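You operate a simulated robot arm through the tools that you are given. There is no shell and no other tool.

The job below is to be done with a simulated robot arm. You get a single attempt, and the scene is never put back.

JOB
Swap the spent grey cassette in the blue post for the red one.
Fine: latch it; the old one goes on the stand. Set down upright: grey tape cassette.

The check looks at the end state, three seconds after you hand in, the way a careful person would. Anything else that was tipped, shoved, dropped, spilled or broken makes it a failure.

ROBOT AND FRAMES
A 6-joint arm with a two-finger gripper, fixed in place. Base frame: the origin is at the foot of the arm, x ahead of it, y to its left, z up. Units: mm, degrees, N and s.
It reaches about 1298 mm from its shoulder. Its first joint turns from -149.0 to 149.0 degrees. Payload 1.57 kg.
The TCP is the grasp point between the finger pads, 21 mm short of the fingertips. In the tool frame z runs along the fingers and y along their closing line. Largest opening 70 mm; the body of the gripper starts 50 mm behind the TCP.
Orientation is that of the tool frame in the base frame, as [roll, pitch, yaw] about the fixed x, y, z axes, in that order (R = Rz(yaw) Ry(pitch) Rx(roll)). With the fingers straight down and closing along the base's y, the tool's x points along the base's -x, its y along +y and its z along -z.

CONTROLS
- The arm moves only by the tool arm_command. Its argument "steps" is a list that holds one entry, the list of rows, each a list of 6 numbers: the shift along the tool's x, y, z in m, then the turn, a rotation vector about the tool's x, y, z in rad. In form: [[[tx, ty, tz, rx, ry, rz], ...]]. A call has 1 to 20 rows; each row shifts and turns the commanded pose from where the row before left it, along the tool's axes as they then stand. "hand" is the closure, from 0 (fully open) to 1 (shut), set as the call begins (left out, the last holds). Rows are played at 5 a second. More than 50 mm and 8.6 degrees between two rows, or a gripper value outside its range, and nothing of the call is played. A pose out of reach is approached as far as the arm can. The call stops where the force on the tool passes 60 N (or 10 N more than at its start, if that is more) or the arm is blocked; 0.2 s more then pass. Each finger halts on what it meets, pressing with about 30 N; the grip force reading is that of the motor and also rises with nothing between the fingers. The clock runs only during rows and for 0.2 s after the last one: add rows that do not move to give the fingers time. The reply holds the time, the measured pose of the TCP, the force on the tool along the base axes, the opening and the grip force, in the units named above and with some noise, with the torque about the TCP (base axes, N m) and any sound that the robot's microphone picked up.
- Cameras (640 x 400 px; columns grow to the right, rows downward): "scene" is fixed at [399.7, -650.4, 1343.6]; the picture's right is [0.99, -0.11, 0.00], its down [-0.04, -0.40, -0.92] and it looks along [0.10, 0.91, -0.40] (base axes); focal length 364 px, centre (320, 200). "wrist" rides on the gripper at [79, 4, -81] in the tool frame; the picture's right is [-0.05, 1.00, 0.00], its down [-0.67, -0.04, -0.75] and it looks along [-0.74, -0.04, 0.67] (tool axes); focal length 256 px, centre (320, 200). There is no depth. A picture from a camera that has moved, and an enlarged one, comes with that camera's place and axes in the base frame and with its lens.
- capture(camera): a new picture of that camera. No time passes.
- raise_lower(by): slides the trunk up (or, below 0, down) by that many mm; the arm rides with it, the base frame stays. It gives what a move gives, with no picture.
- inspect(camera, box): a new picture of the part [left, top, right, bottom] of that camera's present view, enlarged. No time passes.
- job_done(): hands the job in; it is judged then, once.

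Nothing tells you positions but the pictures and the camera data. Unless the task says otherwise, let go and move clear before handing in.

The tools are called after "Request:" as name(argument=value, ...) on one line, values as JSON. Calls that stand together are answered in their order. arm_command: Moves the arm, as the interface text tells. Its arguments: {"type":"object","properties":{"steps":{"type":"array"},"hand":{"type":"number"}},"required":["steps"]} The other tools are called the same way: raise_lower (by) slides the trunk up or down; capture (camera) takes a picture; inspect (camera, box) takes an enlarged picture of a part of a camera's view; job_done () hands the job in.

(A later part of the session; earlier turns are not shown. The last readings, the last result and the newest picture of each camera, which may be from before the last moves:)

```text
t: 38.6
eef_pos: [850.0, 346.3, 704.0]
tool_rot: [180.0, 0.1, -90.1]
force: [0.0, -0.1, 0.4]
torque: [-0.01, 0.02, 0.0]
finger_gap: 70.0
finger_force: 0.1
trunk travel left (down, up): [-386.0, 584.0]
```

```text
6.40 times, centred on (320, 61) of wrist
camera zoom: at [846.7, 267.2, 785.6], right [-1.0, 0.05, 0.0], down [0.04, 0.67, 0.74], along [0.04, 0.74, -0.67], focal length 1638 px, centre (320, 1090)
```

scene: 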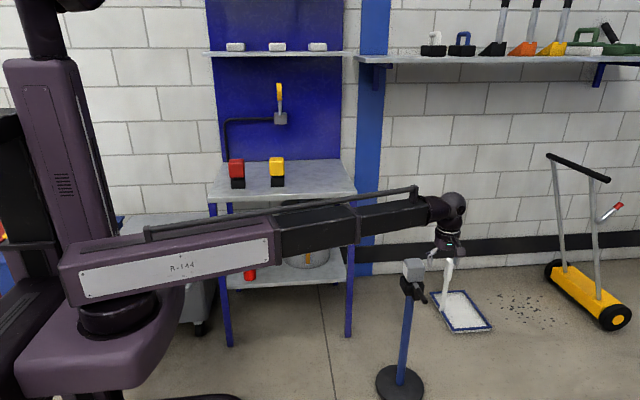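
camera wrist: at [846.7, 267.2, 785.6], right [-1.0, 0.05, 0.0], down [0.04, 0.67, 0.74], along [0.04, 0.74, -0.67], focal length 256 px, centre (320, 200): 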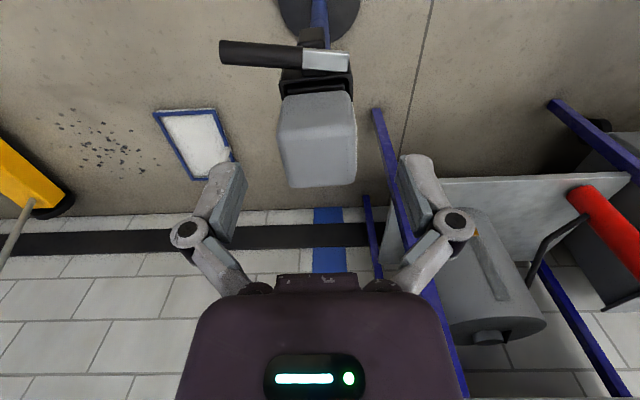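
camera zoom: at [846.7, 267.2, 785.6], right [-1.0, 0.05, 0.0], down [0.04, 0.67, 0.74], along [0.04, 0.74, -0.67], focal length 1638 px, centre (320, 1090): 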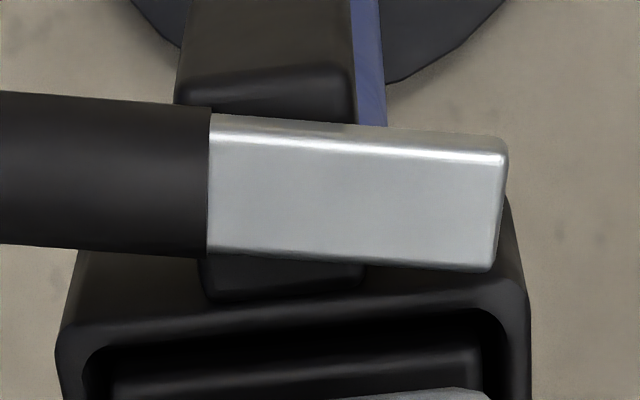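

Request:
inspect(camera="scene", box=[398, 254, 430, 274])

Request:
inspect(camera="scene", box=[398, 272, 430, 292])

```text
16.00 times, centred on (414, 264) of scene
camera zoom: at [399.7, -650.4, 1343.6], right [0.99, -0.11, 0.0], down [-0.04, -0.4, -0.92], along [0.1, 0.91, -0.4], focal length 5823 px, centre (-1184, -824)
```

zoom: 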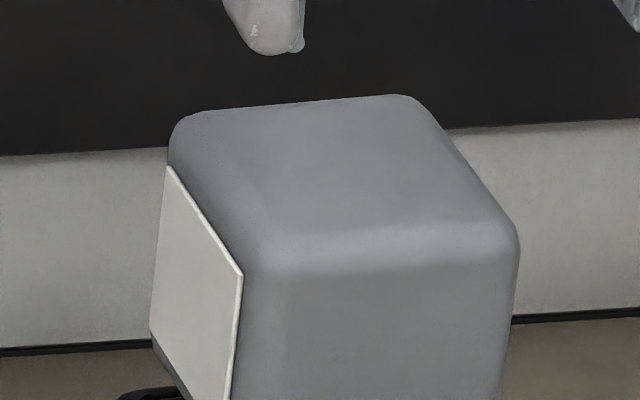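

```text
16.00 times, centred on (414, 282) of scene
camera zoom: at [399.7, -650.4, 1343.6], right [0.99, -0.11, 0.0], down [-0.04, -0.4, -0.92], along [0.1, 0.91, -0.4], focal length 5823 px, centre (-1184, -1112)
```

zoom: 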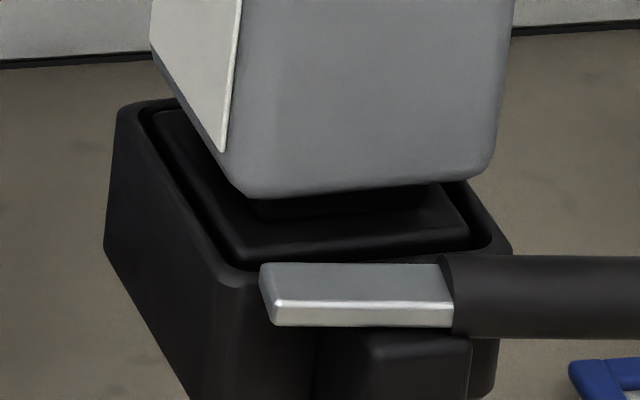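

The cube's top face is near (853, 394) with its top at z ≈ 633, and it is turned about 2.5°. I'll move over it with the fingertips just above the top and check the gaps by eye.

Request:
arm_command(steps=[[[-0.024, -0.0015, 0, 0, 0, 0], [-0.024, -0.0015, 0, 0, 0, 0], [0, 0, 0, 0, 0, -0.044], [0, 0, 0, 0, 0, 0]]])

Request:
raise_lower(by=-40)

Request:
capture(camera="wrist")

Request:
inspect(camera="wrist", box=[220, 100, 420, 240])

Request:
inspect(camera="scene", box=[385, 230, 449, 270])

```text
t: 39.6
eef_pos: [852.4, 393.3, 705.5]
tool_rot: [180.0, 0.0, -87.4]
force: [0.0, -0.3, 0.3]
torque: [0.01, -0.03, -0.03]
finger_gap: 70.1
finger_force: 0.0
trunk travel left (down, up): [-386.0, 584.0]
```

```text
t: 40.4
eef_pos: [853.1, 392.8, 664.5]
tool_rot: [-179.9, 0.1, -87.4]
force: [0.2, -0.3, 1.0]
torque: [0.0, -0.01, -0.03]
finger_gap: 69.9
finger_force: 0.1
trunk travel left (down, up): [-346.0, 624.0]
```

```text
taken
camera wrist: at [853.1, 314.4, 745.6], right [-1.0, 0.01, 0.0], down [0.01, 0.67, 0.74], along [0.01, 0.74, -0.67], focal length 256 px, centre (320, 200)
```

wrist: 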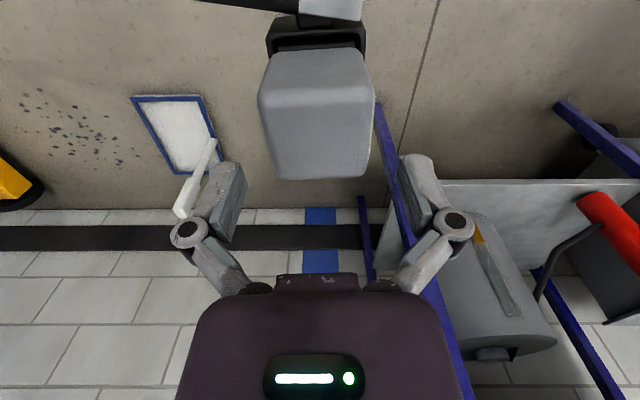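

```text
2.86 times, centred on (320, 170) of wrist
camera zoom: at [853.1, 314.4, 745.6], right [-1.0, 0.01, 0.0], down [0.01, 0.67, 0.74], along [0.01, 0.74, -0.67], focal length 731 px, centre (320, 286)
```

zoom: 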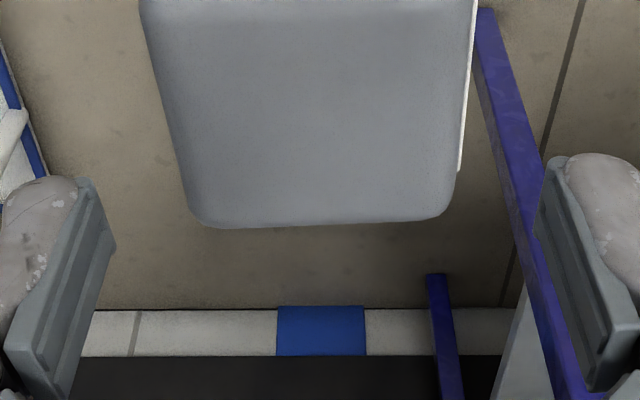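

```text
10.00 times, centred on (417, 250) of scene
camera zoom: at [399.7, -650.4, 1343.6], right [0.99, -0.11, 0.0], down [-0.04, -0.4, -0.92], along [0.1, 0.91, -0.4], focal length 3639 px, centre (-650, -300)
```

zoom: 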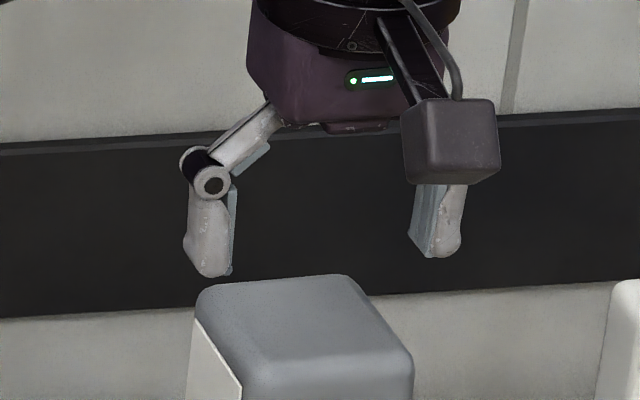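

Request:
arm_command(steps=[[[0.0015, -0.001, 0, 0, 0, 0], [0, 0, 0, 0, 0, 0]]])

Request:
raise_lower(by=-30)

Request:
inspect(camera="wrist", box=[180, 40, 460, 290])

Request:
inspect(camera="scene", box=[385, 240, 449, 280])

```text
t: 41.0
eef_pos: [854.8, 391.9, 664.2]
tool_rot: [-180.0, 0.1, -87.4]
force: [-0.1, 0.0, 0.4]
torque: [-0.01, 0.01, -0.03]
finger_gap: 70.3
finger_force: 0.1
trunk travel left (down, up): [-346.0, 624.0]
```

```text
t: 41.8
eef_pos: [852.7, 393.5, 635.2]
tool_rot: [-179.9, 0.0, -87.4]
force: [0.5, 0.3, 0.8]
torque: [-0.01, -0.01, 0.01]
finger_gap: 70.0
finger_force: 0.0
trunk travel left (down, up): [-316.0, 654.0]
```

```text
1.60 times, centred on (320, 165) of wrist
camera zoom: at [854.2, 313.2, 715.6], right [-1.0, 0.01, 0.0], down [0.01, 0.67, 0.74], along [0.01, 0.74, -0.67], focal length 410 px, centre (320, 256)
```

zoom: 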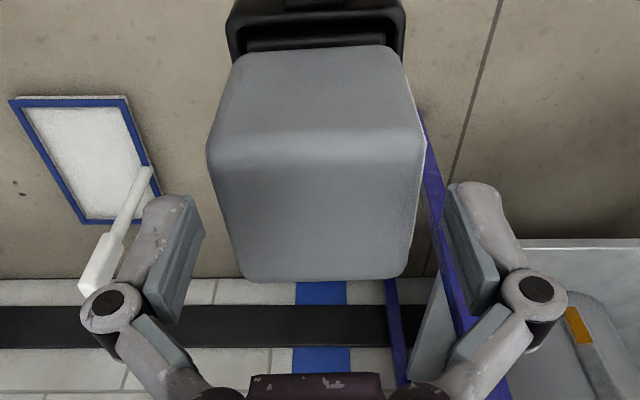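

```text
10.00 times, centred on (417, 260) of scene
camera zoom: at [399.7, -650.4, 1343.6], right [0.99, -0.11, 0.0], down [-0.04, -0.4, -0.92], along [0.1, 0.91, -0.4], focal length 3639 px, centre (-650, -400)
```

zoom: 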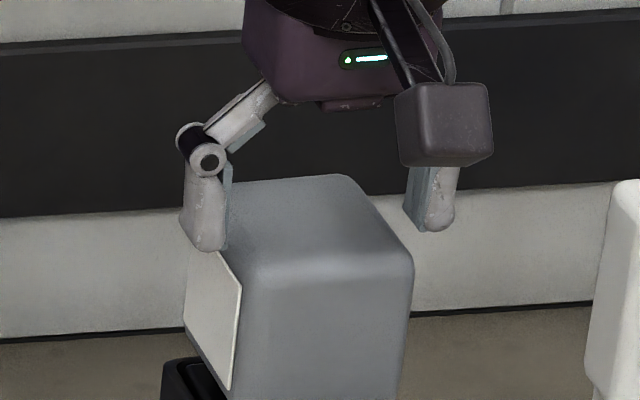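

Request:
arm_command(steps=[[[0, -0.001, 0, 0, 0, 0], [0, 0, 0, 0, 0, 0]]])

Request:
raise_lower(by=-29)

Request:
arm_command(steps=[[[0, 0, 0, 0, 0, 0], [0, 0, 0, 0, 0, 0], [0, 0, 0, 0, 0, 0], [0, 0, 0, 0, 0, 0]]], hand=1)

Request:
capture(camera="wrist")

Request:
inspect(camera="scene", box=[380, 245, 460, 295])

```text
t: 42.4
eef_pos: [855.1, 391.7, 633.9]
tool_rot: [180.0, -0.1, -87.4]
force: [0.2, -0.9, 0.1]
torque: [0.0, 0.01, 0.0]
finger_gap: 69.9
finger_force: 0.1
trunk travel left (down, up): [-316.0, 654.0]
```

```text
t: 43.1
eef_pos: [855.1, 393.0, 604.6]
tool_rot: [180.0, 0.0, -87.4]
force: [-0.2, -0.2, -0.6]
torque: [0.01, -0.02, 0.01]
finger_gap: 70.3
finger_force: 0.1
trunk travel left (down, up): [-287.0, 683.0]
```

```text
t: 44.1
eef_pos: [854.9, 391.0, 605.2]
tool_rot: [-179.9, -0.1, -87.4]
force: [1.2, 0.2, 3.5]
torque: [0.01, 0.07, 0.01]
finger_gap: 61.9
finger_force: 30.0
trunk travel left (down, up): [-287.0, 683.0]
```

```text
taken
camera wrist: at [855.1, 313.2, 686.9], right [-1.0, 0.01, 0.0], down [0.01, 0.67, 0.74], along [0.01, 0.74, -0.67], focal length 256 px, centre (320, 200)
```

wrist: 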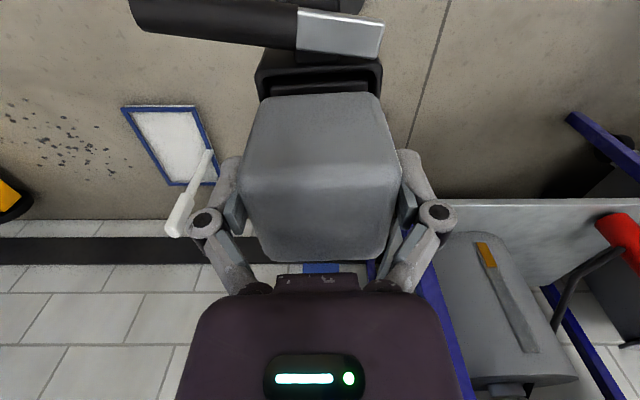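

```text
8.00 times, centred on (420, 270) of scene
camera zoom: at [399.7, -650.4, 1343.6], right [0.99, -0.11, 0.0], down [-0.04, -0.4, -0.92], along [0.1, 0.91, -0.4], focal length 2911 px, centre (-480, -360)
```

zoom: 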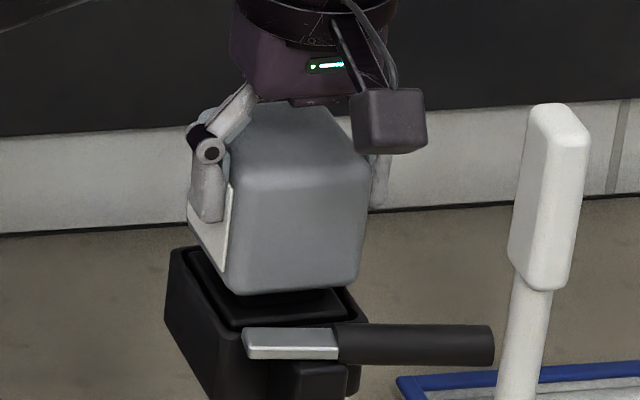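

The grey cassette is gripped at 61.9 mm and 30 N, with the TCP at about (855, 391.5, 605). I'll lift a little and check the forces.

Request:
raise_lower(by=8)

Request:
inspect(camera="scene", box=[380, 245, 460, 295])

```text
t: 44.7
eef_pos: [855.6, 390.6, 614.2]
tool_rot: [180.0, 0.0, -87.4]
force: [0.7, 0.0, -2.8]
torque: [-0.03, -0.03, -0.02]
finger_gap: 61.6
finger_force: 30.0
trunk travel left (down, up): [-295.0, 675.0]
```

```text
8.00 times, centred on (420, 270) of scene
camera zoom: at [399.7, -650.4, 1343.6], right [0.99, -0.11, 0.0], down [-0.04, -0.4, -0.92], along [0.1, 0.91, -0.4], focal length 2911 px, centre (-480, -360)
```

zoom: 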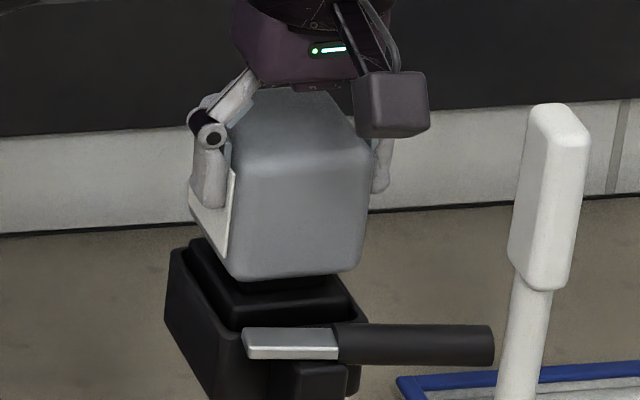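

Request:
raise_lower(by=60)

Request:
inspect(camera="scene", box=[380, 225, 476, 295])

Request:
capture(camera="wrist")

```text
t: 45.7
eef_pos: [855.3, 391.8, 673.7]
tool_rot: [-180.0, 0.0, -87.4]
force: [0.1, 0.0, -2.7]
torque: [-0.06, 0.03, 0.0]
finger_gap: 61.8
finger_force: 30.0
trunk travel left (down, up): [-355.0, 615.0]
```

```text
5.71 times, centred on (428, 260) of scene
camera zoom: at [399.7, -650.4, 1343.6], right [0.99, -0.11, 0.0], down [-0.04, -0.4, -0.92], along [0.1, 0.91, -0.4], focal length 2080 px, centre (-297, -143)
```

zoom: 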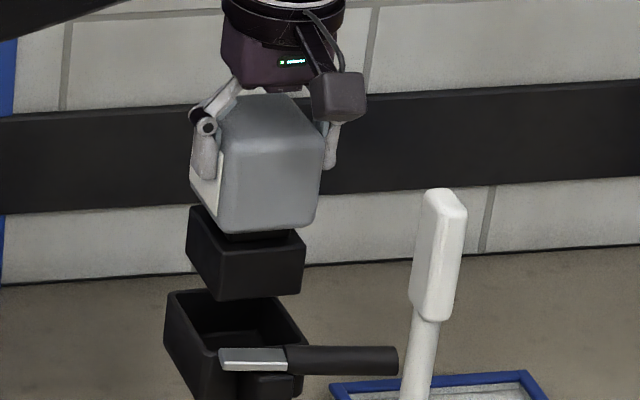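

```text
taken
camera wrist: at [855.4, 313.3, 754.3], right [-1.0, 0.01, 0.0], down [0.01, 0.67, 0.74], along [0.01, 0.74, -0.67], focal length 256 px, centre (320, 200)
```

wrist: 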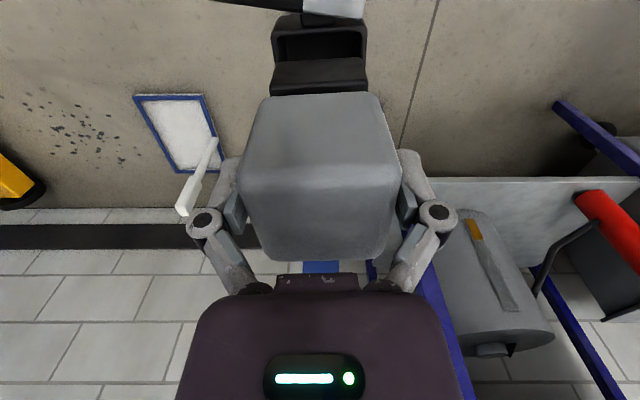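

The cassette is free, weighs about 3 N, and its foot bottom is about 87 mm below the TCP. The bench top is at about z 785, and I plan to set the grey one at about (540, 790), well clear of yellow. I'll raise and carry it over.

Request:
raise_lower(by=262)

Request:
arm_command(steps=[[[-0.0344, 0.0247, 0, 0, 0, 0], [-0.0344, 0.0247, 0, 0, 0, 0], [-0.0344, 0.0247, 0, 0, 0, 0], [-0.0344, 0.0247, 0, 0, 0, 0], [-0.0344, 0.0247, 0, 0, 0, 0], [-0.0344, 0.0247, 0, 0, 0, 0], [-0.0344, 0.0247, 0, 0, 0, 0], [-0.0344, 0.0247, 0, 0, 0, 0], [-0.0344, 0.0247, 0, 0, 0, 0], [-0.0344, 0.0247, 0, 0, 0, 0], [-0.0344, 0.0247, 0, 0, 0, 0], [-0.0344, 0.0247, 0, 0, 0, 0], [0, 0, 0, 0, 0, 0]]])

Request:
capture(camera="scene")

Request:
capture(camera="wrist")

Request:
inspect(camera="scene", box=[220, 120, 380, 220])

```text
t: 48.4
eef_pos: [855.9, 391.0, 935.0]
tool_rot: [180.0, -0.2, -87.4]
force: [-0.6, -0.5, -1.7]
torque: [-0.02, 0.01, 0.0]
finger_gap: 61.3
finger_force: 29.8
trunk travel left (down, up): [-617.0, 353.0]
```

```text
t: 51.2
eef_pos: [540.1, 791.8, 934.6]
tool_rot: [-179.9, 0.0, -87.4]
force: [-1.3, 0.4, -1.9]
torque: [-0.04, -0.02, -0.02]
finger_gap: 61.6
finger_force: 30.3
trunk travel left (down, up): [-617.0, 353.0]
```

```text
taken
```

scene: 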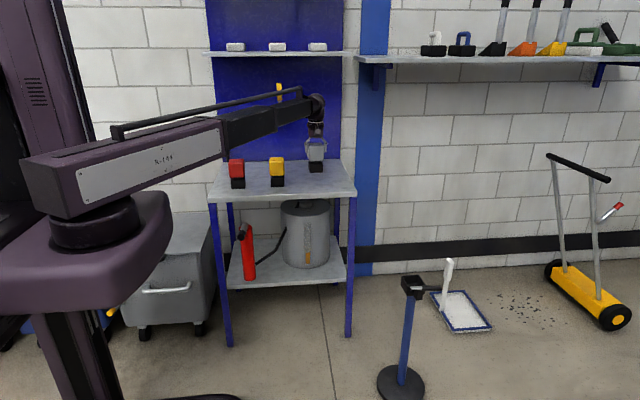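

```text
taken
camera wrist: at [538.2, 713.3, 1016.4], right [-1.0, 0.01, 0.0], down [0.01, 0.67, 0.74], along [0.01, 0.74, -0.67], focal length 256 px, centre (320, 200)
```

wrist: 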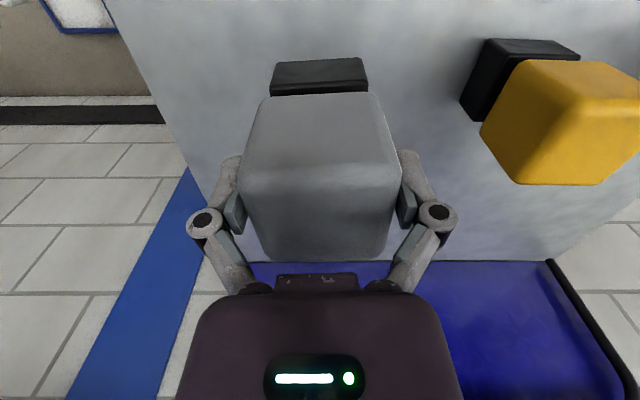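

```text
4.00 times, centred on (300, 170) of scene
camera zoom: at [399.7, -650.4, 1343.6], right [0.99, -0.11, 0.0], down [-0.04, -0.4, -0.92], along [0.1, 0.91, -0.4], focal length 1456 px, centre (400, 320)
```

zoom: 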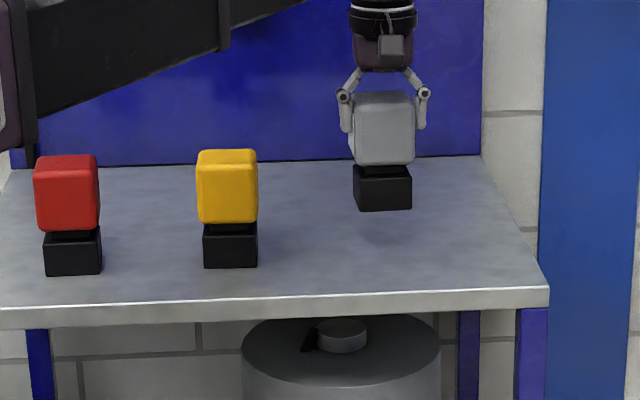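

Request:
raise_lower(by=-48)

Request:
inspect(camera="scene", box=[270, 140, 350, 190])

```text
t: 52.1
eef_pos: [538.7, 791.1, 888.2]
tool_rot: [180.0, 0.0, -87.4]
force: [-0.6, 0.4, -2.0]
torque: [-0.02, 0.04, 0.02]
finger_gap: 61.6
finger_force: 29.8
trunk travel left (down, up): [-569.0, 401.0]
```

```text
8.00 times, centred on (310, 165) of scene
camera zoom: at [399.7, -650.4, 1343.6], right [0.99, -0.11, 0.0], down [-0.04, -0.4, -0.92], along [0.1, 0.91, -0.4], focal length 2911 px, centre (400, 480)
```

zoom: 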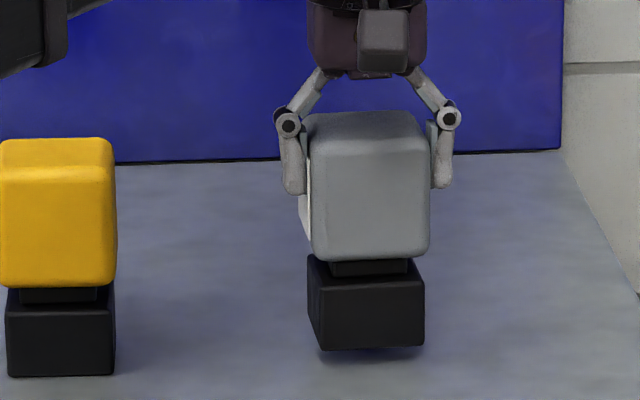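

Request:
raise_lower(by=-6)

Request:
raise_lower(by=-2)

Request:
inspect(camera="scene", box=[270, 140, 350, 190])

```text
t: 52.6
eef_pos: [539.3, 791.8, 882.1]
tool_rot: [180.0, 0.1, -87.4]
force: [-0.1, 0.9, -2.4]
torque: [-0.02, 0.01, -0.01]
finger_gap: 61.6
finger_force: 30.5
trunk travel left (down, up): [-563.0, 407.0]
```

```text
t: 53.1
eef_pos: [538.3, 793.2, 879.8]
tool_rot: [-180.0, -0.1, -87.5]
force: [0.4, 0.2, -2.2]
torque: [-0.02, 0.0, 0.02]
finger_gap: 61.6
finger_force: 29.9
trunk travel left (down, up): [-561.0, 409.0]
```

```text
8.00 times, centred on (310, 165) of scene
camera zoom: at [399.7, -650.4, 1343.6], right [0.99, -0.11, 0.0], down [-0.04, -0.4, -0.92], along [0.1, 0.91, -0.4], focal length 2911 px, centre (400, 480)
```

zoom: 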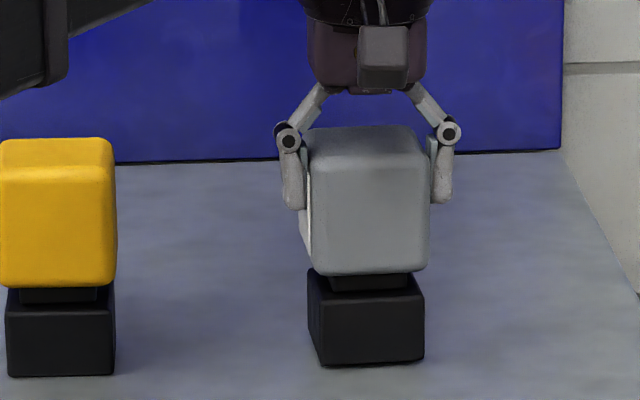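

Almost touching. I'll lower 1 mm at a time until the force turns.

Request:
raise_lower(by=-1.5)

Request:
raise_lower(by=-1)

```text
t: 53.6
eef_pos: [539.1, 791.8, 879.0]
tool_rot: [-180.0, 0.0, -87.4]
force: [-0.6, 1.2, -2.2]
torque: [-0.03, -0.03, -0.02]
finger_gap: 61.3
finger_force: 29.3
trunk travel left (down, up): [-559.0, 411.0]
```

```text
t: 54.1
eef_pos: [539.1, 791.9, 876.6]
tool_rot: [180.0, 0.0, -87.4]
force: [0.2, 0.0, -2.4]
torque: [-0.02, 0.02, 0.04]
finger_gap: 61.6
finger_force: 30.0
trunk travel left (down, up): [-558.0, 412.0]
```

Request:
raise_lower(by=-1)

Request:
raise_lower(by=-1)

Request:
inspect(camera="scene", box=[300, 160, 332, 190])

```text
t: 54.7
eef_pos: [538.6, 791.3, 876.3]
tool_rot: [-180.0, 0.0, -87.3]
force: [0.3, -0.2, -2.4]
torque: [0.0, 0.04, -0.02]
finger_gap: 61.4
finger_force: 29.9
trunk travel left (down, up): [-557.0, 413.0]
```

```text
t: 55.2
eef_pos: [539.4, 792.1, 876.1]
tool_rot: [-179.9, 0.1, -87.4]
force: [1.6, 2.6, 10.6]
torque: [0.17, 0.05, -0.04]
finger_gap: 61.5
finger_force: 30.5
trunk travel left (down, up): [-556.0, 414.0]
```

```text
13.33 times, centred on (316, 175) of scene
camera zoom: at [399.7, -650.4, 1343.6], right [0.99, -0.11, 0.0], down [-0.04, -0.4, -0.92], along [0.1, 0.91, -0.4], focal length 4852 px, centre (373, 533)
```

zoom: 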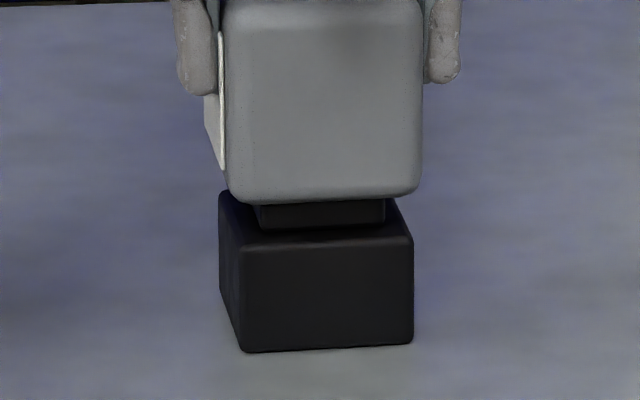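

Contact made. I'll ease off the press, open, and rise straight up.

Request:
raise_lower(by=0.7)

Request:
arm_command(steps=[[[0, 0, 0, 0, 0, 0], [0, 0, 0, 0, 0, 0], [0, 0, 0, 0, 0, 0], [0, 0, 0, 0, 0, 0]]], hand=0)

Request:
raise_lower(by=20)

Request:
inspect(camera="scene", box=[270, 140, 350, 190])

Request:
capture(camera="wrist")

```text
t: 55.7
eef_pos: [538.7, 791.1, 875.0]
tool_rot: [180.0, 0.0, -87.4]
force: [1.2, 1.6, 3.6]
torque: [0.28, 0.02, -0.04]
finger_gap: 61.5
finger_force: 29.8
trunk travel left (down, up): [-557.0, 413.0]
```

```text
t: 56.7
eef_pos: [538.1, 792.3, 876.0]
tool_rot: [-180.0, 0.0, -87.3]
force: [0.4, 0.6, 0.8]
torque: [-0.02, -0.02, -0.01]
finger_gap: 70.0
finger_force: 0.0
trunk travel left (down, up): [-557.0, 413.0]
```

```text
t: 57.4
eef_pos: [539.9, 791.2, 896.6]
tool_rot: [180.0, -0.1, -87.4]
force: [0.1, 0.2, 0.3]
torque: [0.02, 0.0, -0.02]
finger_gap: 69.9
finger_force: 0.1
trunk travel left (down, up): [-577.0, 393.0]
```

```text
8.00 times, centred on (310, 165) of scene
camera zoom: at [399.7, -650.4, 1343.6], right [0.99, -0.11, 0.0], down [-0.04, -0.4, -0.92], along [0.1, 0.91, -0.4], focal length 2911 px, centre (400, 480)
```

zoom: 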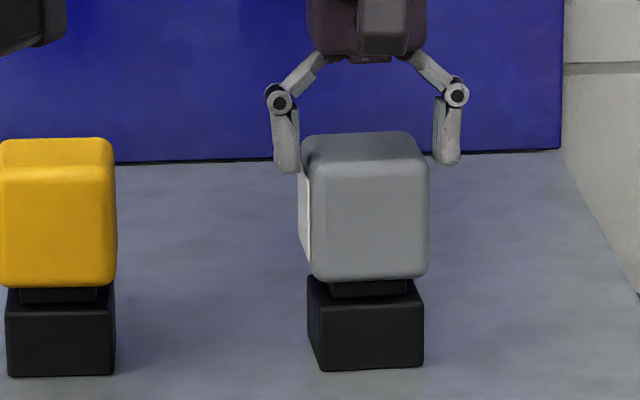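

```text
taken
camera wrist: at [538.4, 713.0, 976.7], right [-1.0, 0.01, 0.0], down [0.01, 0.67, 0.74], along [0.01, 0.74, -0.67], focal length 256 px, centre (320, 200)
```

wrist: 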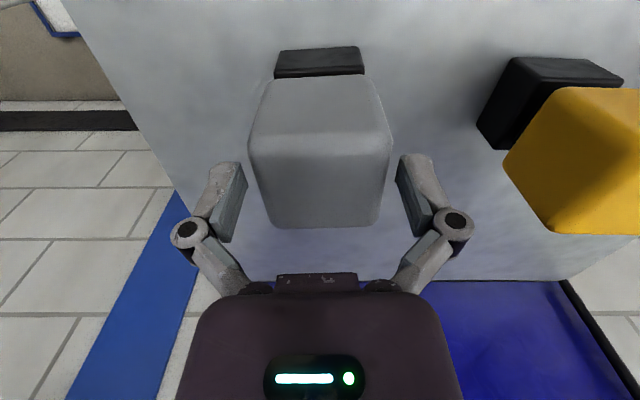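

The grey cassette stands upright on the bench. I'll rise clear and move over the red one to check its position and orientation.

Request:
raise_lower(by=85)

Request:
arm_command(steps=[[[0, 0.0402, 0, 0, 0, 0], [0, 0.0402, 0, 0, 0, 0], [0, 0.0402, 0, 0, 0, 0], [0, 0.0402, 0, 0, 0, 0], [0, 0.0402, 0, 0, 0, 0], [0, 0.0402, 0, 0, 0, 0], [0, 0.0402, 0, 0, 0, 0], [0, 0.0402, 0, 0, 0, 0], [0, 0, 0, 0, 0, 0]]])

Request:
capture(camera="wrist")

Request:
inspect(camera="scene", box=[220, 150, 252, 192])

Request:
inspect(camera="scene", box=[300, 140, 332, 180])

```text
t: 58.6
eef_pos: [539.0, 791.7, 980.7]
tool_rot: [-180.0, -0.1, -87.4]
force: [0.9, -0.7, 0.0]
torque: [0.02, -0.01, -0.03]
finger_gap: 70.1
finger_force: 0.1
trunk travel left (down, up): [-662.0, 308.0]
```

```text
t: 60.6
eef_pos: [215.3, 776.0, 980.6]
tool_rot: [179.9, 0.0, -87.4]
force: [-0.2, 0.4, 0.0]
torque: [-0.01, -0.04, 0.0]
finger_gap: 70.0
finger_force: 0.1
out of reach, approached as far as the arm can: row 4
trunk travel left (down, up): [-662.0, 308.0]
```

```text
taken
camera wrist: at [214.7, 697.7, 1061.7], right [-1.0, 0.01, 0.0], down [0.01, 0.67, 0.74], along [0.01, 0.74, -0.67], focal length 256 px, centre (320, 200)
```

wrist: 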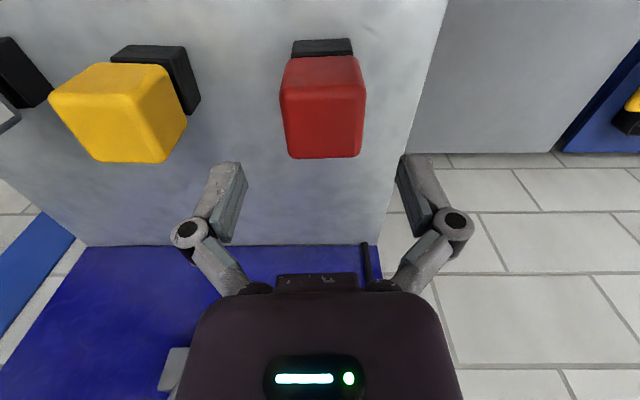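

```text
9.52 times, centred on (236, 171) of scene
camera zoom: at [399.7, -650.4, 1343.6], right [0.99, -0.11, 0.0], down [-0.04, -0.4, -0.92], along [0.1, 0.91, -0.4], focal length 3466 px, centre (1120, 476)
```

zoom: 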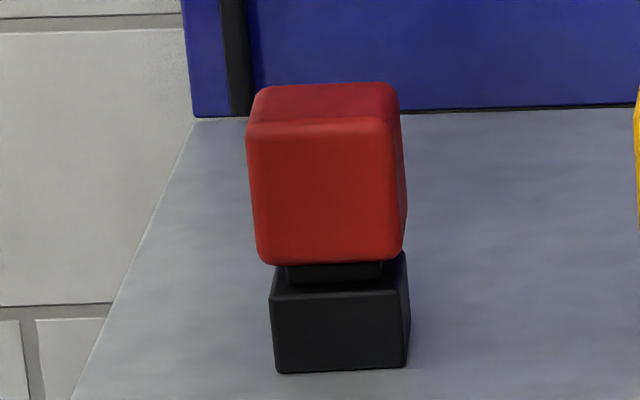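

```text
10.00 times, centred on (316, 160) of scene
camera zoom: at [399.7, -650.4, 1343.6], right [0.99, -0.11, 0.0], down [-0.04, -0.4, -0.92], along [0.1, 0.91, -0.4], focal length 3639 px, centre (360, 600)
```

zoom: 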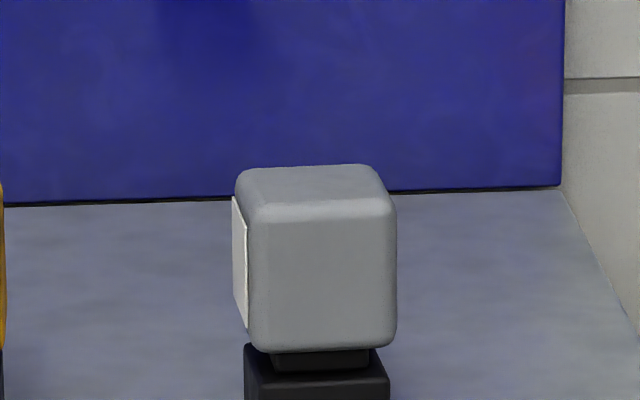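

Red shows no label on its front or right. I'll look at its −x side, which is where the grey cassette carried its label.

Request:
arm_command(steps=[[[0, 0, 0, 0, 0, 0.147], [0, 0, 0, 0, 0, 0.147], [0, 0, 0, 0, 0, 0.147], [0, 0, 0, 0, 0, 0.147], [0, 0, 0, 0, 0, 0.147], [0, 0, 0, 0, 0, 0.147], [0, 0, 0, 0, 0, 0.147], [0, 0, 0, 0, 0, 0.147], [0, 0, 0, 0, 0, 0.147], [0, 0, 0, 0, 0, 0.147], [0, 0, 0, 0, 0, 0.146], [0.04, 0, 0, 0, 0, 0], [0.04, 0, 0, 0, 0, 0], [0.04, 0, 0, 0, 0, 0], [0, 0, 0, 0, 0, 0]]])

Request:
capture(camera="wrist")

Request:
capture(camera="scene")

```text
t: 63.8
eef_pos: [96.0, 778.2, 981.0]
tool_rot: [180.0, 0.0, -180.0]
force: [0.7, 0.4, -0.3]
torque: [0.01, -0.01, 0.03]
finger_gap: 69.8
finger_force: 0.2
out of reach, approached as far as the arm can: row 5
trunk travel left (down, up): [-662.0, 308.0]
```

```text
taken
camera wrist: at [17.1, 783.0, 1061.7], right [0.05, 1.0, 0.0], down [0.67, -0.04, 0.75], along [0.74, -0.04, -0.67], focal length 256 px, centre (320, 200)
```

wrist: 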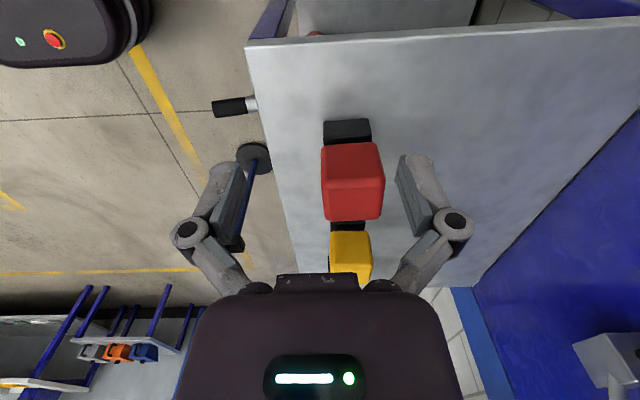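

```text
taken
```

scene: 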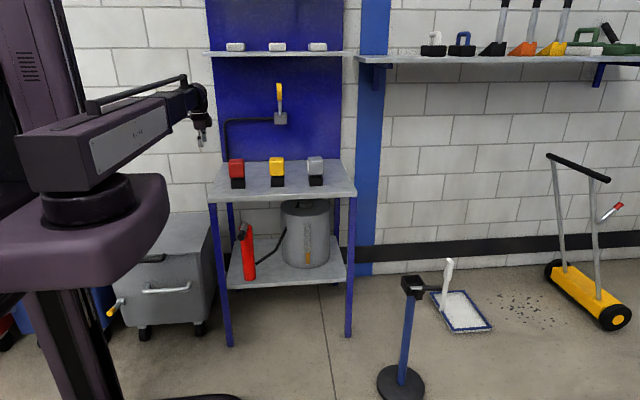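

Request:
inspect(camera="wrist", box=[300, 110, 400, 240])

```text
3.08 times, centred on (350, 175) of wrist
camera zoom: at [17.1, 783.0, 1061.7], right [0.05, 1.0, 0.0], down [0.67, -0.04, 0.75], along [0.74, -0.04, -0.67], focal length 788 px, centre (228, 277)
```

zoom: 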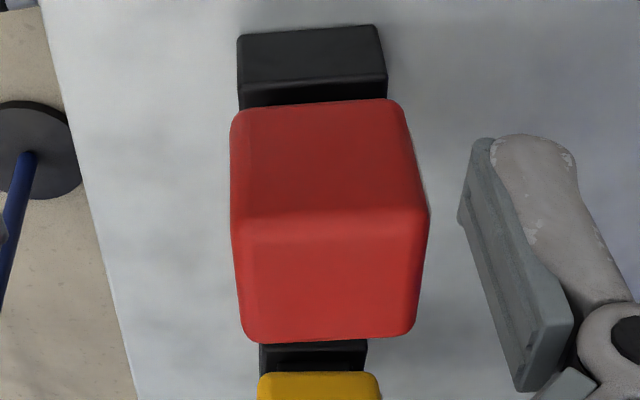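

Request:
arm_command(steps=[[[0, 0.04, 0, 0, 0, 0], [0, 0.04, 0, 0, 0, 0], [0, 0.03, 0, 0, 0, 0], [0, 0, 0, 0, 0, 0]]])

Request:
capture(camera="wrist")

Request:
inspect(camera="wrist", box=[240, 110, 340, 240])

```text
t: 64.8
eef_pos: [96.2, 889.4, 979.8]
tool_rot: [179.9, 0.1, -180.0]
force: [-0.6, 0.2, -0.9]
torque: [0.02, 0.02, 0.01]
finger_gap: 70.0
finger_force: 0.0
trunk travel left (down, up): [-662.0, 308.0]
```

```text
taken
camera wrist: at [17.2, 894.1, 1061.7], right [0.05, 1.0, 0.0], down [0.67, -0.04, 0.75], along [0.74, -0.04, -0.67], focal length 256 px, centre (320, 200)
```

wrist: 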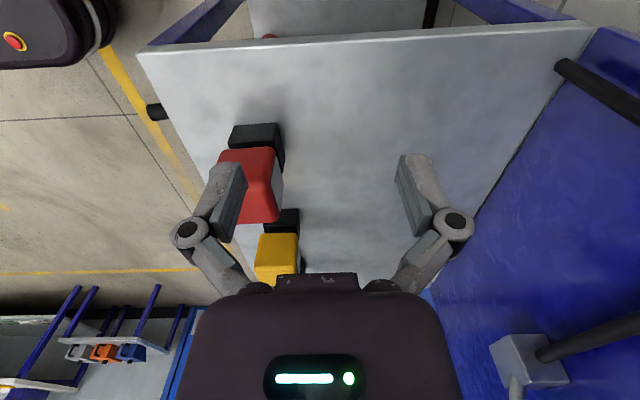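

```text
3.08 times, centred on (290, 175) of wrist
camera zoom: at [17.2, 894.1, 1061.7], right [0.05, 1.0, 0.0], down [0.67, -0.04, 0.75], along [0.74, -0.04, -0.67], focal length 788 px, centre (412, 277)
```

zoom: 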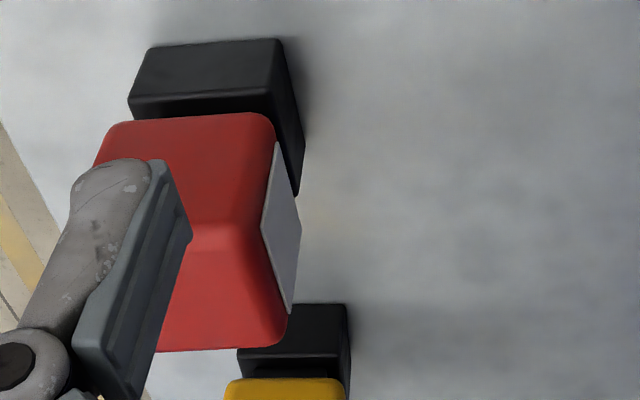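

The red cassette's label is on its +y face. The grey one's label faced −x in the post, so I'll turn red 90° to match. I'll grip it at yaw ≈ −177.5° and place it at yaw ≈ −87.5°, which reproduces the same grip I had on grey.

Request:
arm_command(steps=[[[-0.0305, -0.0236, 0, 0, 0, 0], [-0.0305, -0.0236, 0, 0, 0, 0], [-0.0305, -0.0236, 0, 0, 0, 0], [-0.0305, -0.0236, 0, 0, 0, 0], [0, 0, 0, 0, 0, -0.044], [0, 0, 0, 0, 0, 0]]])

Request:
raise_lower(by=-45)

Request:
capture(camera="wrist")

Request:
inspect(camera="wrist", box=[220, 60, 420, 260])

Request:
inspect(camera="scene", box=[205, 135, 269, 190])

```text
t: 66.2
eef_pos: [217.7, 792.5, 981.0]
tool_rot: [179.9, 0.0, -177.4]
force: [-0.3, -0.4, 0.2]
torque: [0.04, 0.02, -0.02]
finger_gap: 69.9
finger_force: 0.0
trunk travel left (down, up): [-662.0, 308.0]
```

```text
t: 67.0
eef_pos: [217.7, 791.6, 935.8]
tool_rot: [179.9, 0.1, -177.5]
force: [0.3, -1.4, 0.4]
torque: [0.0, 0.01, 0.01]
finger_gap: 69.7
finger_force: 0.0
trunk travel left (down, up): [-617.0, 353.0]
```

```text
taken
camera wrist: at [139.3, 793.1, 1016.8], right [0.01, 1.0, 0.0], down [0.67, -0.01, 0.75], along [0.75, -0.01, -0.67], focal length 256 px, centre (320, 200)
```

wrist: 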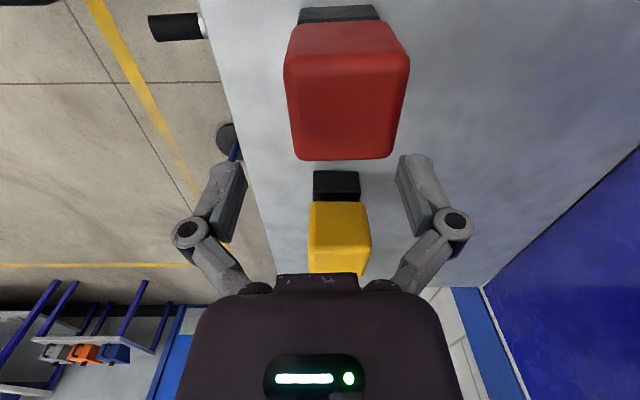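

```text
2.00 times, centred on (320, 160) of wrist
camera zoom: at [139.3, 793.1, 1016.8], right [0.01, 1.0, 0.0], down [0.67, -0.01, 0.75], along [0.75, -0.01, -0.67], focal length 512 px, centre (320, 280)
```

zoom: 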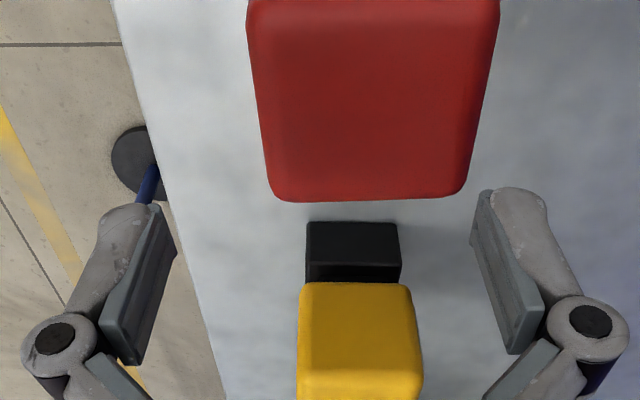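

```text
7.27 times, centred on (237, 162) of scene
camera zoom: at [399.7, -650.4, 1343.6], right [0.99, -0.11, 0.0], down [-0.04, -0.4, -0.92], along [0.1, 0.91, -0.4], focal length 2647 px, centre (924, 473)
```

zoom: 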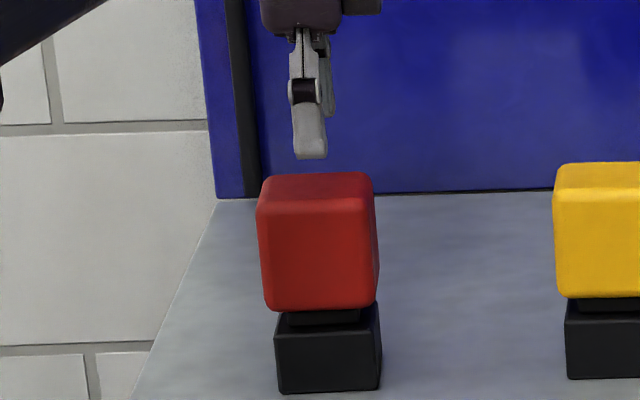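

Request:
arm_command(steps=[[[0.0145, 0.0125, 0, 0, 0, 0], [0, 0, 0, 0, 0, 0]]])

Request:
inspect(camera="wrist", box=[220, 100, 420, 240])

Request:
capture(camera="wrist")

Request:
inspect(camera="scene", box=[205, 135, 269, 190])

```text
t: 67.6
eef_pos: [204.2, 804.0, 935.5]
tool_rot: [180.0, 0.0, -177.5]
force: [-0.4, 0.8, 0.0]
torque: [0.03, -0.01, -0.01]
finger_gap: 70.0
finger_force: 0.1
trunk travel left (down, up): [-617.0, 353.0]
```

```text
2.86 times, centred on (320, 170) of wrist
camera zoom: at [124.3, 805.1, 1016.7], right [0.01, 1.0, 0.0], down [0.67, -0.01, 0.75], along [0.75, -0.01, -0.67], focal length 731 px, centre (320, 286)
```

zoom: 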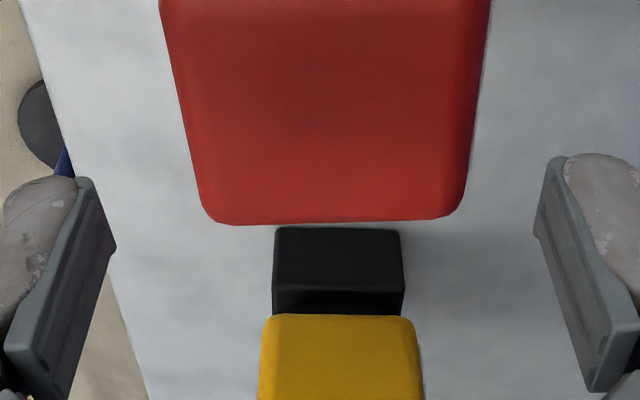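

```text
taken
camera wrist: at [124.3, 805.1, 1016.7], right [0.01, 1.0, 0.0], down [0.67, -0.01, 0.75], along [0.75, -0.01, -0.67], focal length 256 px, centre (320, 200)
```

wrist: 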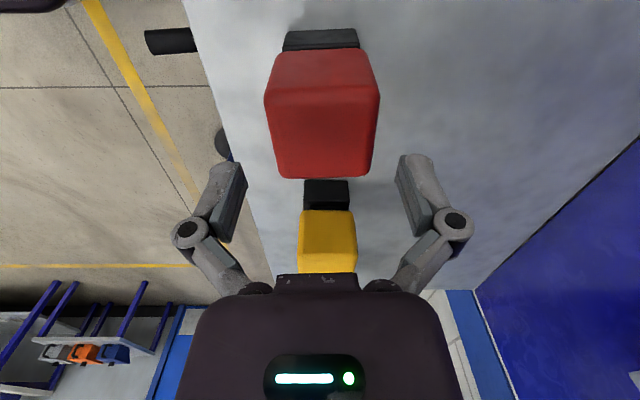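

```text
7.27 times, centred on (237, 162) of scene
camera zoom: at [399.7, -650.4, 1343.6], right [0.99, -0.11, 0.0], down [-0.04, -0.4, -0.92], along [0.1, 0.91, -0.4], focal length 2647 px, centre (924, 473)
```

zoom: 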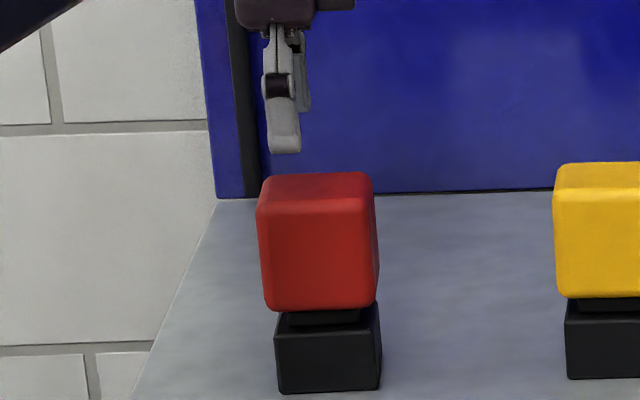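

From the wrist view, red now sits in the gripper frame the same way grey did at this height. I'll make small corrections and then lower while checking.

Request:
arm_command(steps=[[[0.0015, 0.0005, 0, 0, 0, 0.016], [0, 0, 0, 0, 0, 0]]])

Request:
raise_lower(by=-30)

Request:
inspect(camera="wrist", box=[180, 40, 460, 290])

Request:
inspect(camera="scene", box=[205, 135, 269, 190])

```text
t: 68.2
eef_pos: [201.8, 804.4, 936.4]
tool_rot: [-180.0, -0.1, -178.3]
force: [-0.2, -0.2, -0.1]
torque: [-0.01, -0.03, -0.01]
finger_gap: 69.9
finger_force: 0.0
trunk travel left (down, up): [-617.0, 353.0]
```

```text
t: 69.0
eef_pos: [202.6, 804.1, 905.5]
tool_rot: [-180.0, 0.1, -178.4]
force: [-0.1, -1.3, 0.2]
torque: [0.0, 0.0, 0.0]
finger_gap: 69.7
finger_force: 0.1
trunk travel left (down, up): [-587.0, 383.0]
```

```text
1.60 times, centred on (320, 165) of wrist
camera zoom: at [123.1, 806.7, 986.8], right [0.03, 1.0, 0.0], down [0.67, -0.02, 0.75], along [0.74, -0.02, -0.67], focal length 410 px, centre (320, 256)
```

zoom: 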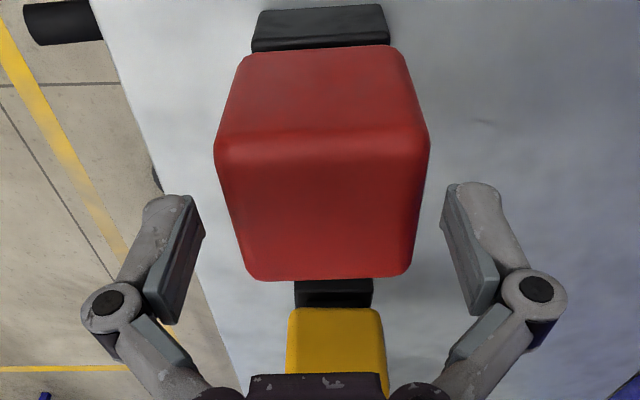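

```text
7.27 times, centred on (237, 162) of scene
camera zoom: at [399.7, -650.4, 1343.6], right [0.99, -0.11, 0.0], down [-0.04, -0.4, -0.92], along [0.1, 0.91, -0.4], focal length 2647 px, centre (924, 473)
```

zoom: 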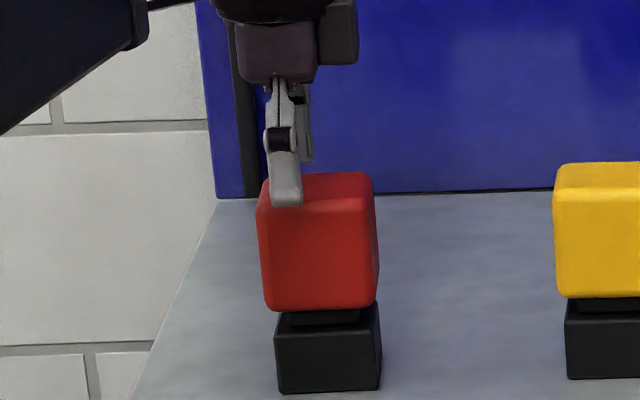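

Red matches the grey reference view. I'll lower to grip height and close.

Request:
raise_lower(by=-30)

Request:
arm_command(steps=[[[0, 0, 0, 0, 0, 0], [0, 0, 0, 0, 0, 0], [0, 0, 0, 0, 0, 0], [0, 0, 0, 0, 0, 0]]], hand=1)

Request:
capture(camera="wrist")

Request:
inspect(camera="scene", box=[205, 135, 269, 190])

```text
t: 69.7
eef_pos: [202.8, 802.9, 876.2]
tool_rot: [179.9, -0.1, -178.4]
force: [-0.4, 0.4, 0.7]
torque: [0.04, -0.01, 0.01]
finger_gap: 70.1
finger_force: 0.1
trunk travel left (down, up): [-557.0, 413.0]
```

```text
t: 70.7
eef_pos: [201.0, 804.3, 876.8]
tool_rot: [179.9, 0.0, -178.4]
force: [0.7, 1.7, 4.7]
torque: [0.02, 0.0, 0.05]
finger_gap: 61.6
finger_force: 30.5
trunk travel left (down, up): [-557.0, 413.0]
```

```text
taken
camera wrist: at [123.0, 806.7, 957.0], right [0.03, 1.0, 0.0], down [0.67, -0.02, 0.75], along [0.74, -0.02, -0.67], focal length 256 px, centre (320, 200)
```

wrist: 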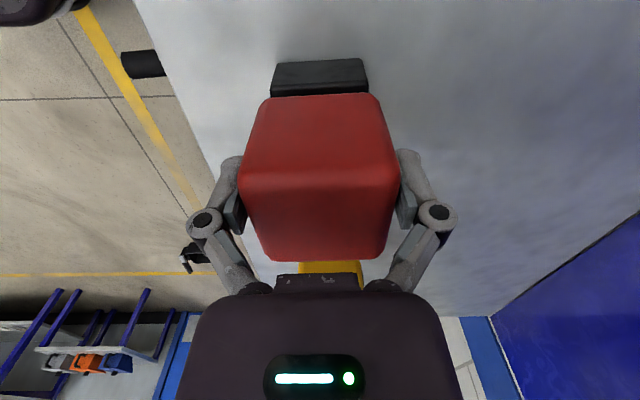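

```text
7.27 times, centred on (237, 162) of scene
camera zoom: at [399.7, -650.4, 1343.6], right [0.99, -0.11, 0.0], down [-0.04, -0.4, -0.92], along [0.1, 0.91, -0.4], focal length 2647 px, centre (924, 473)
```

zoom: 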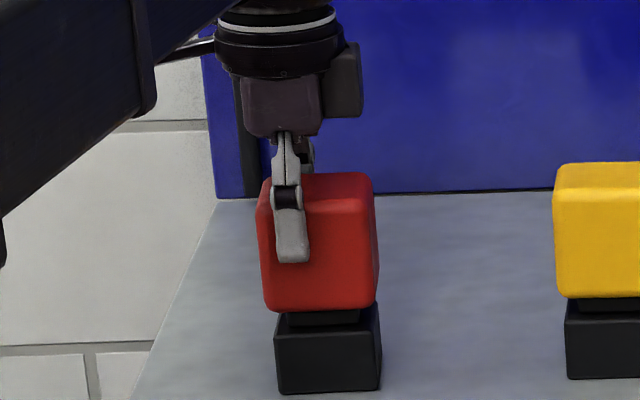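

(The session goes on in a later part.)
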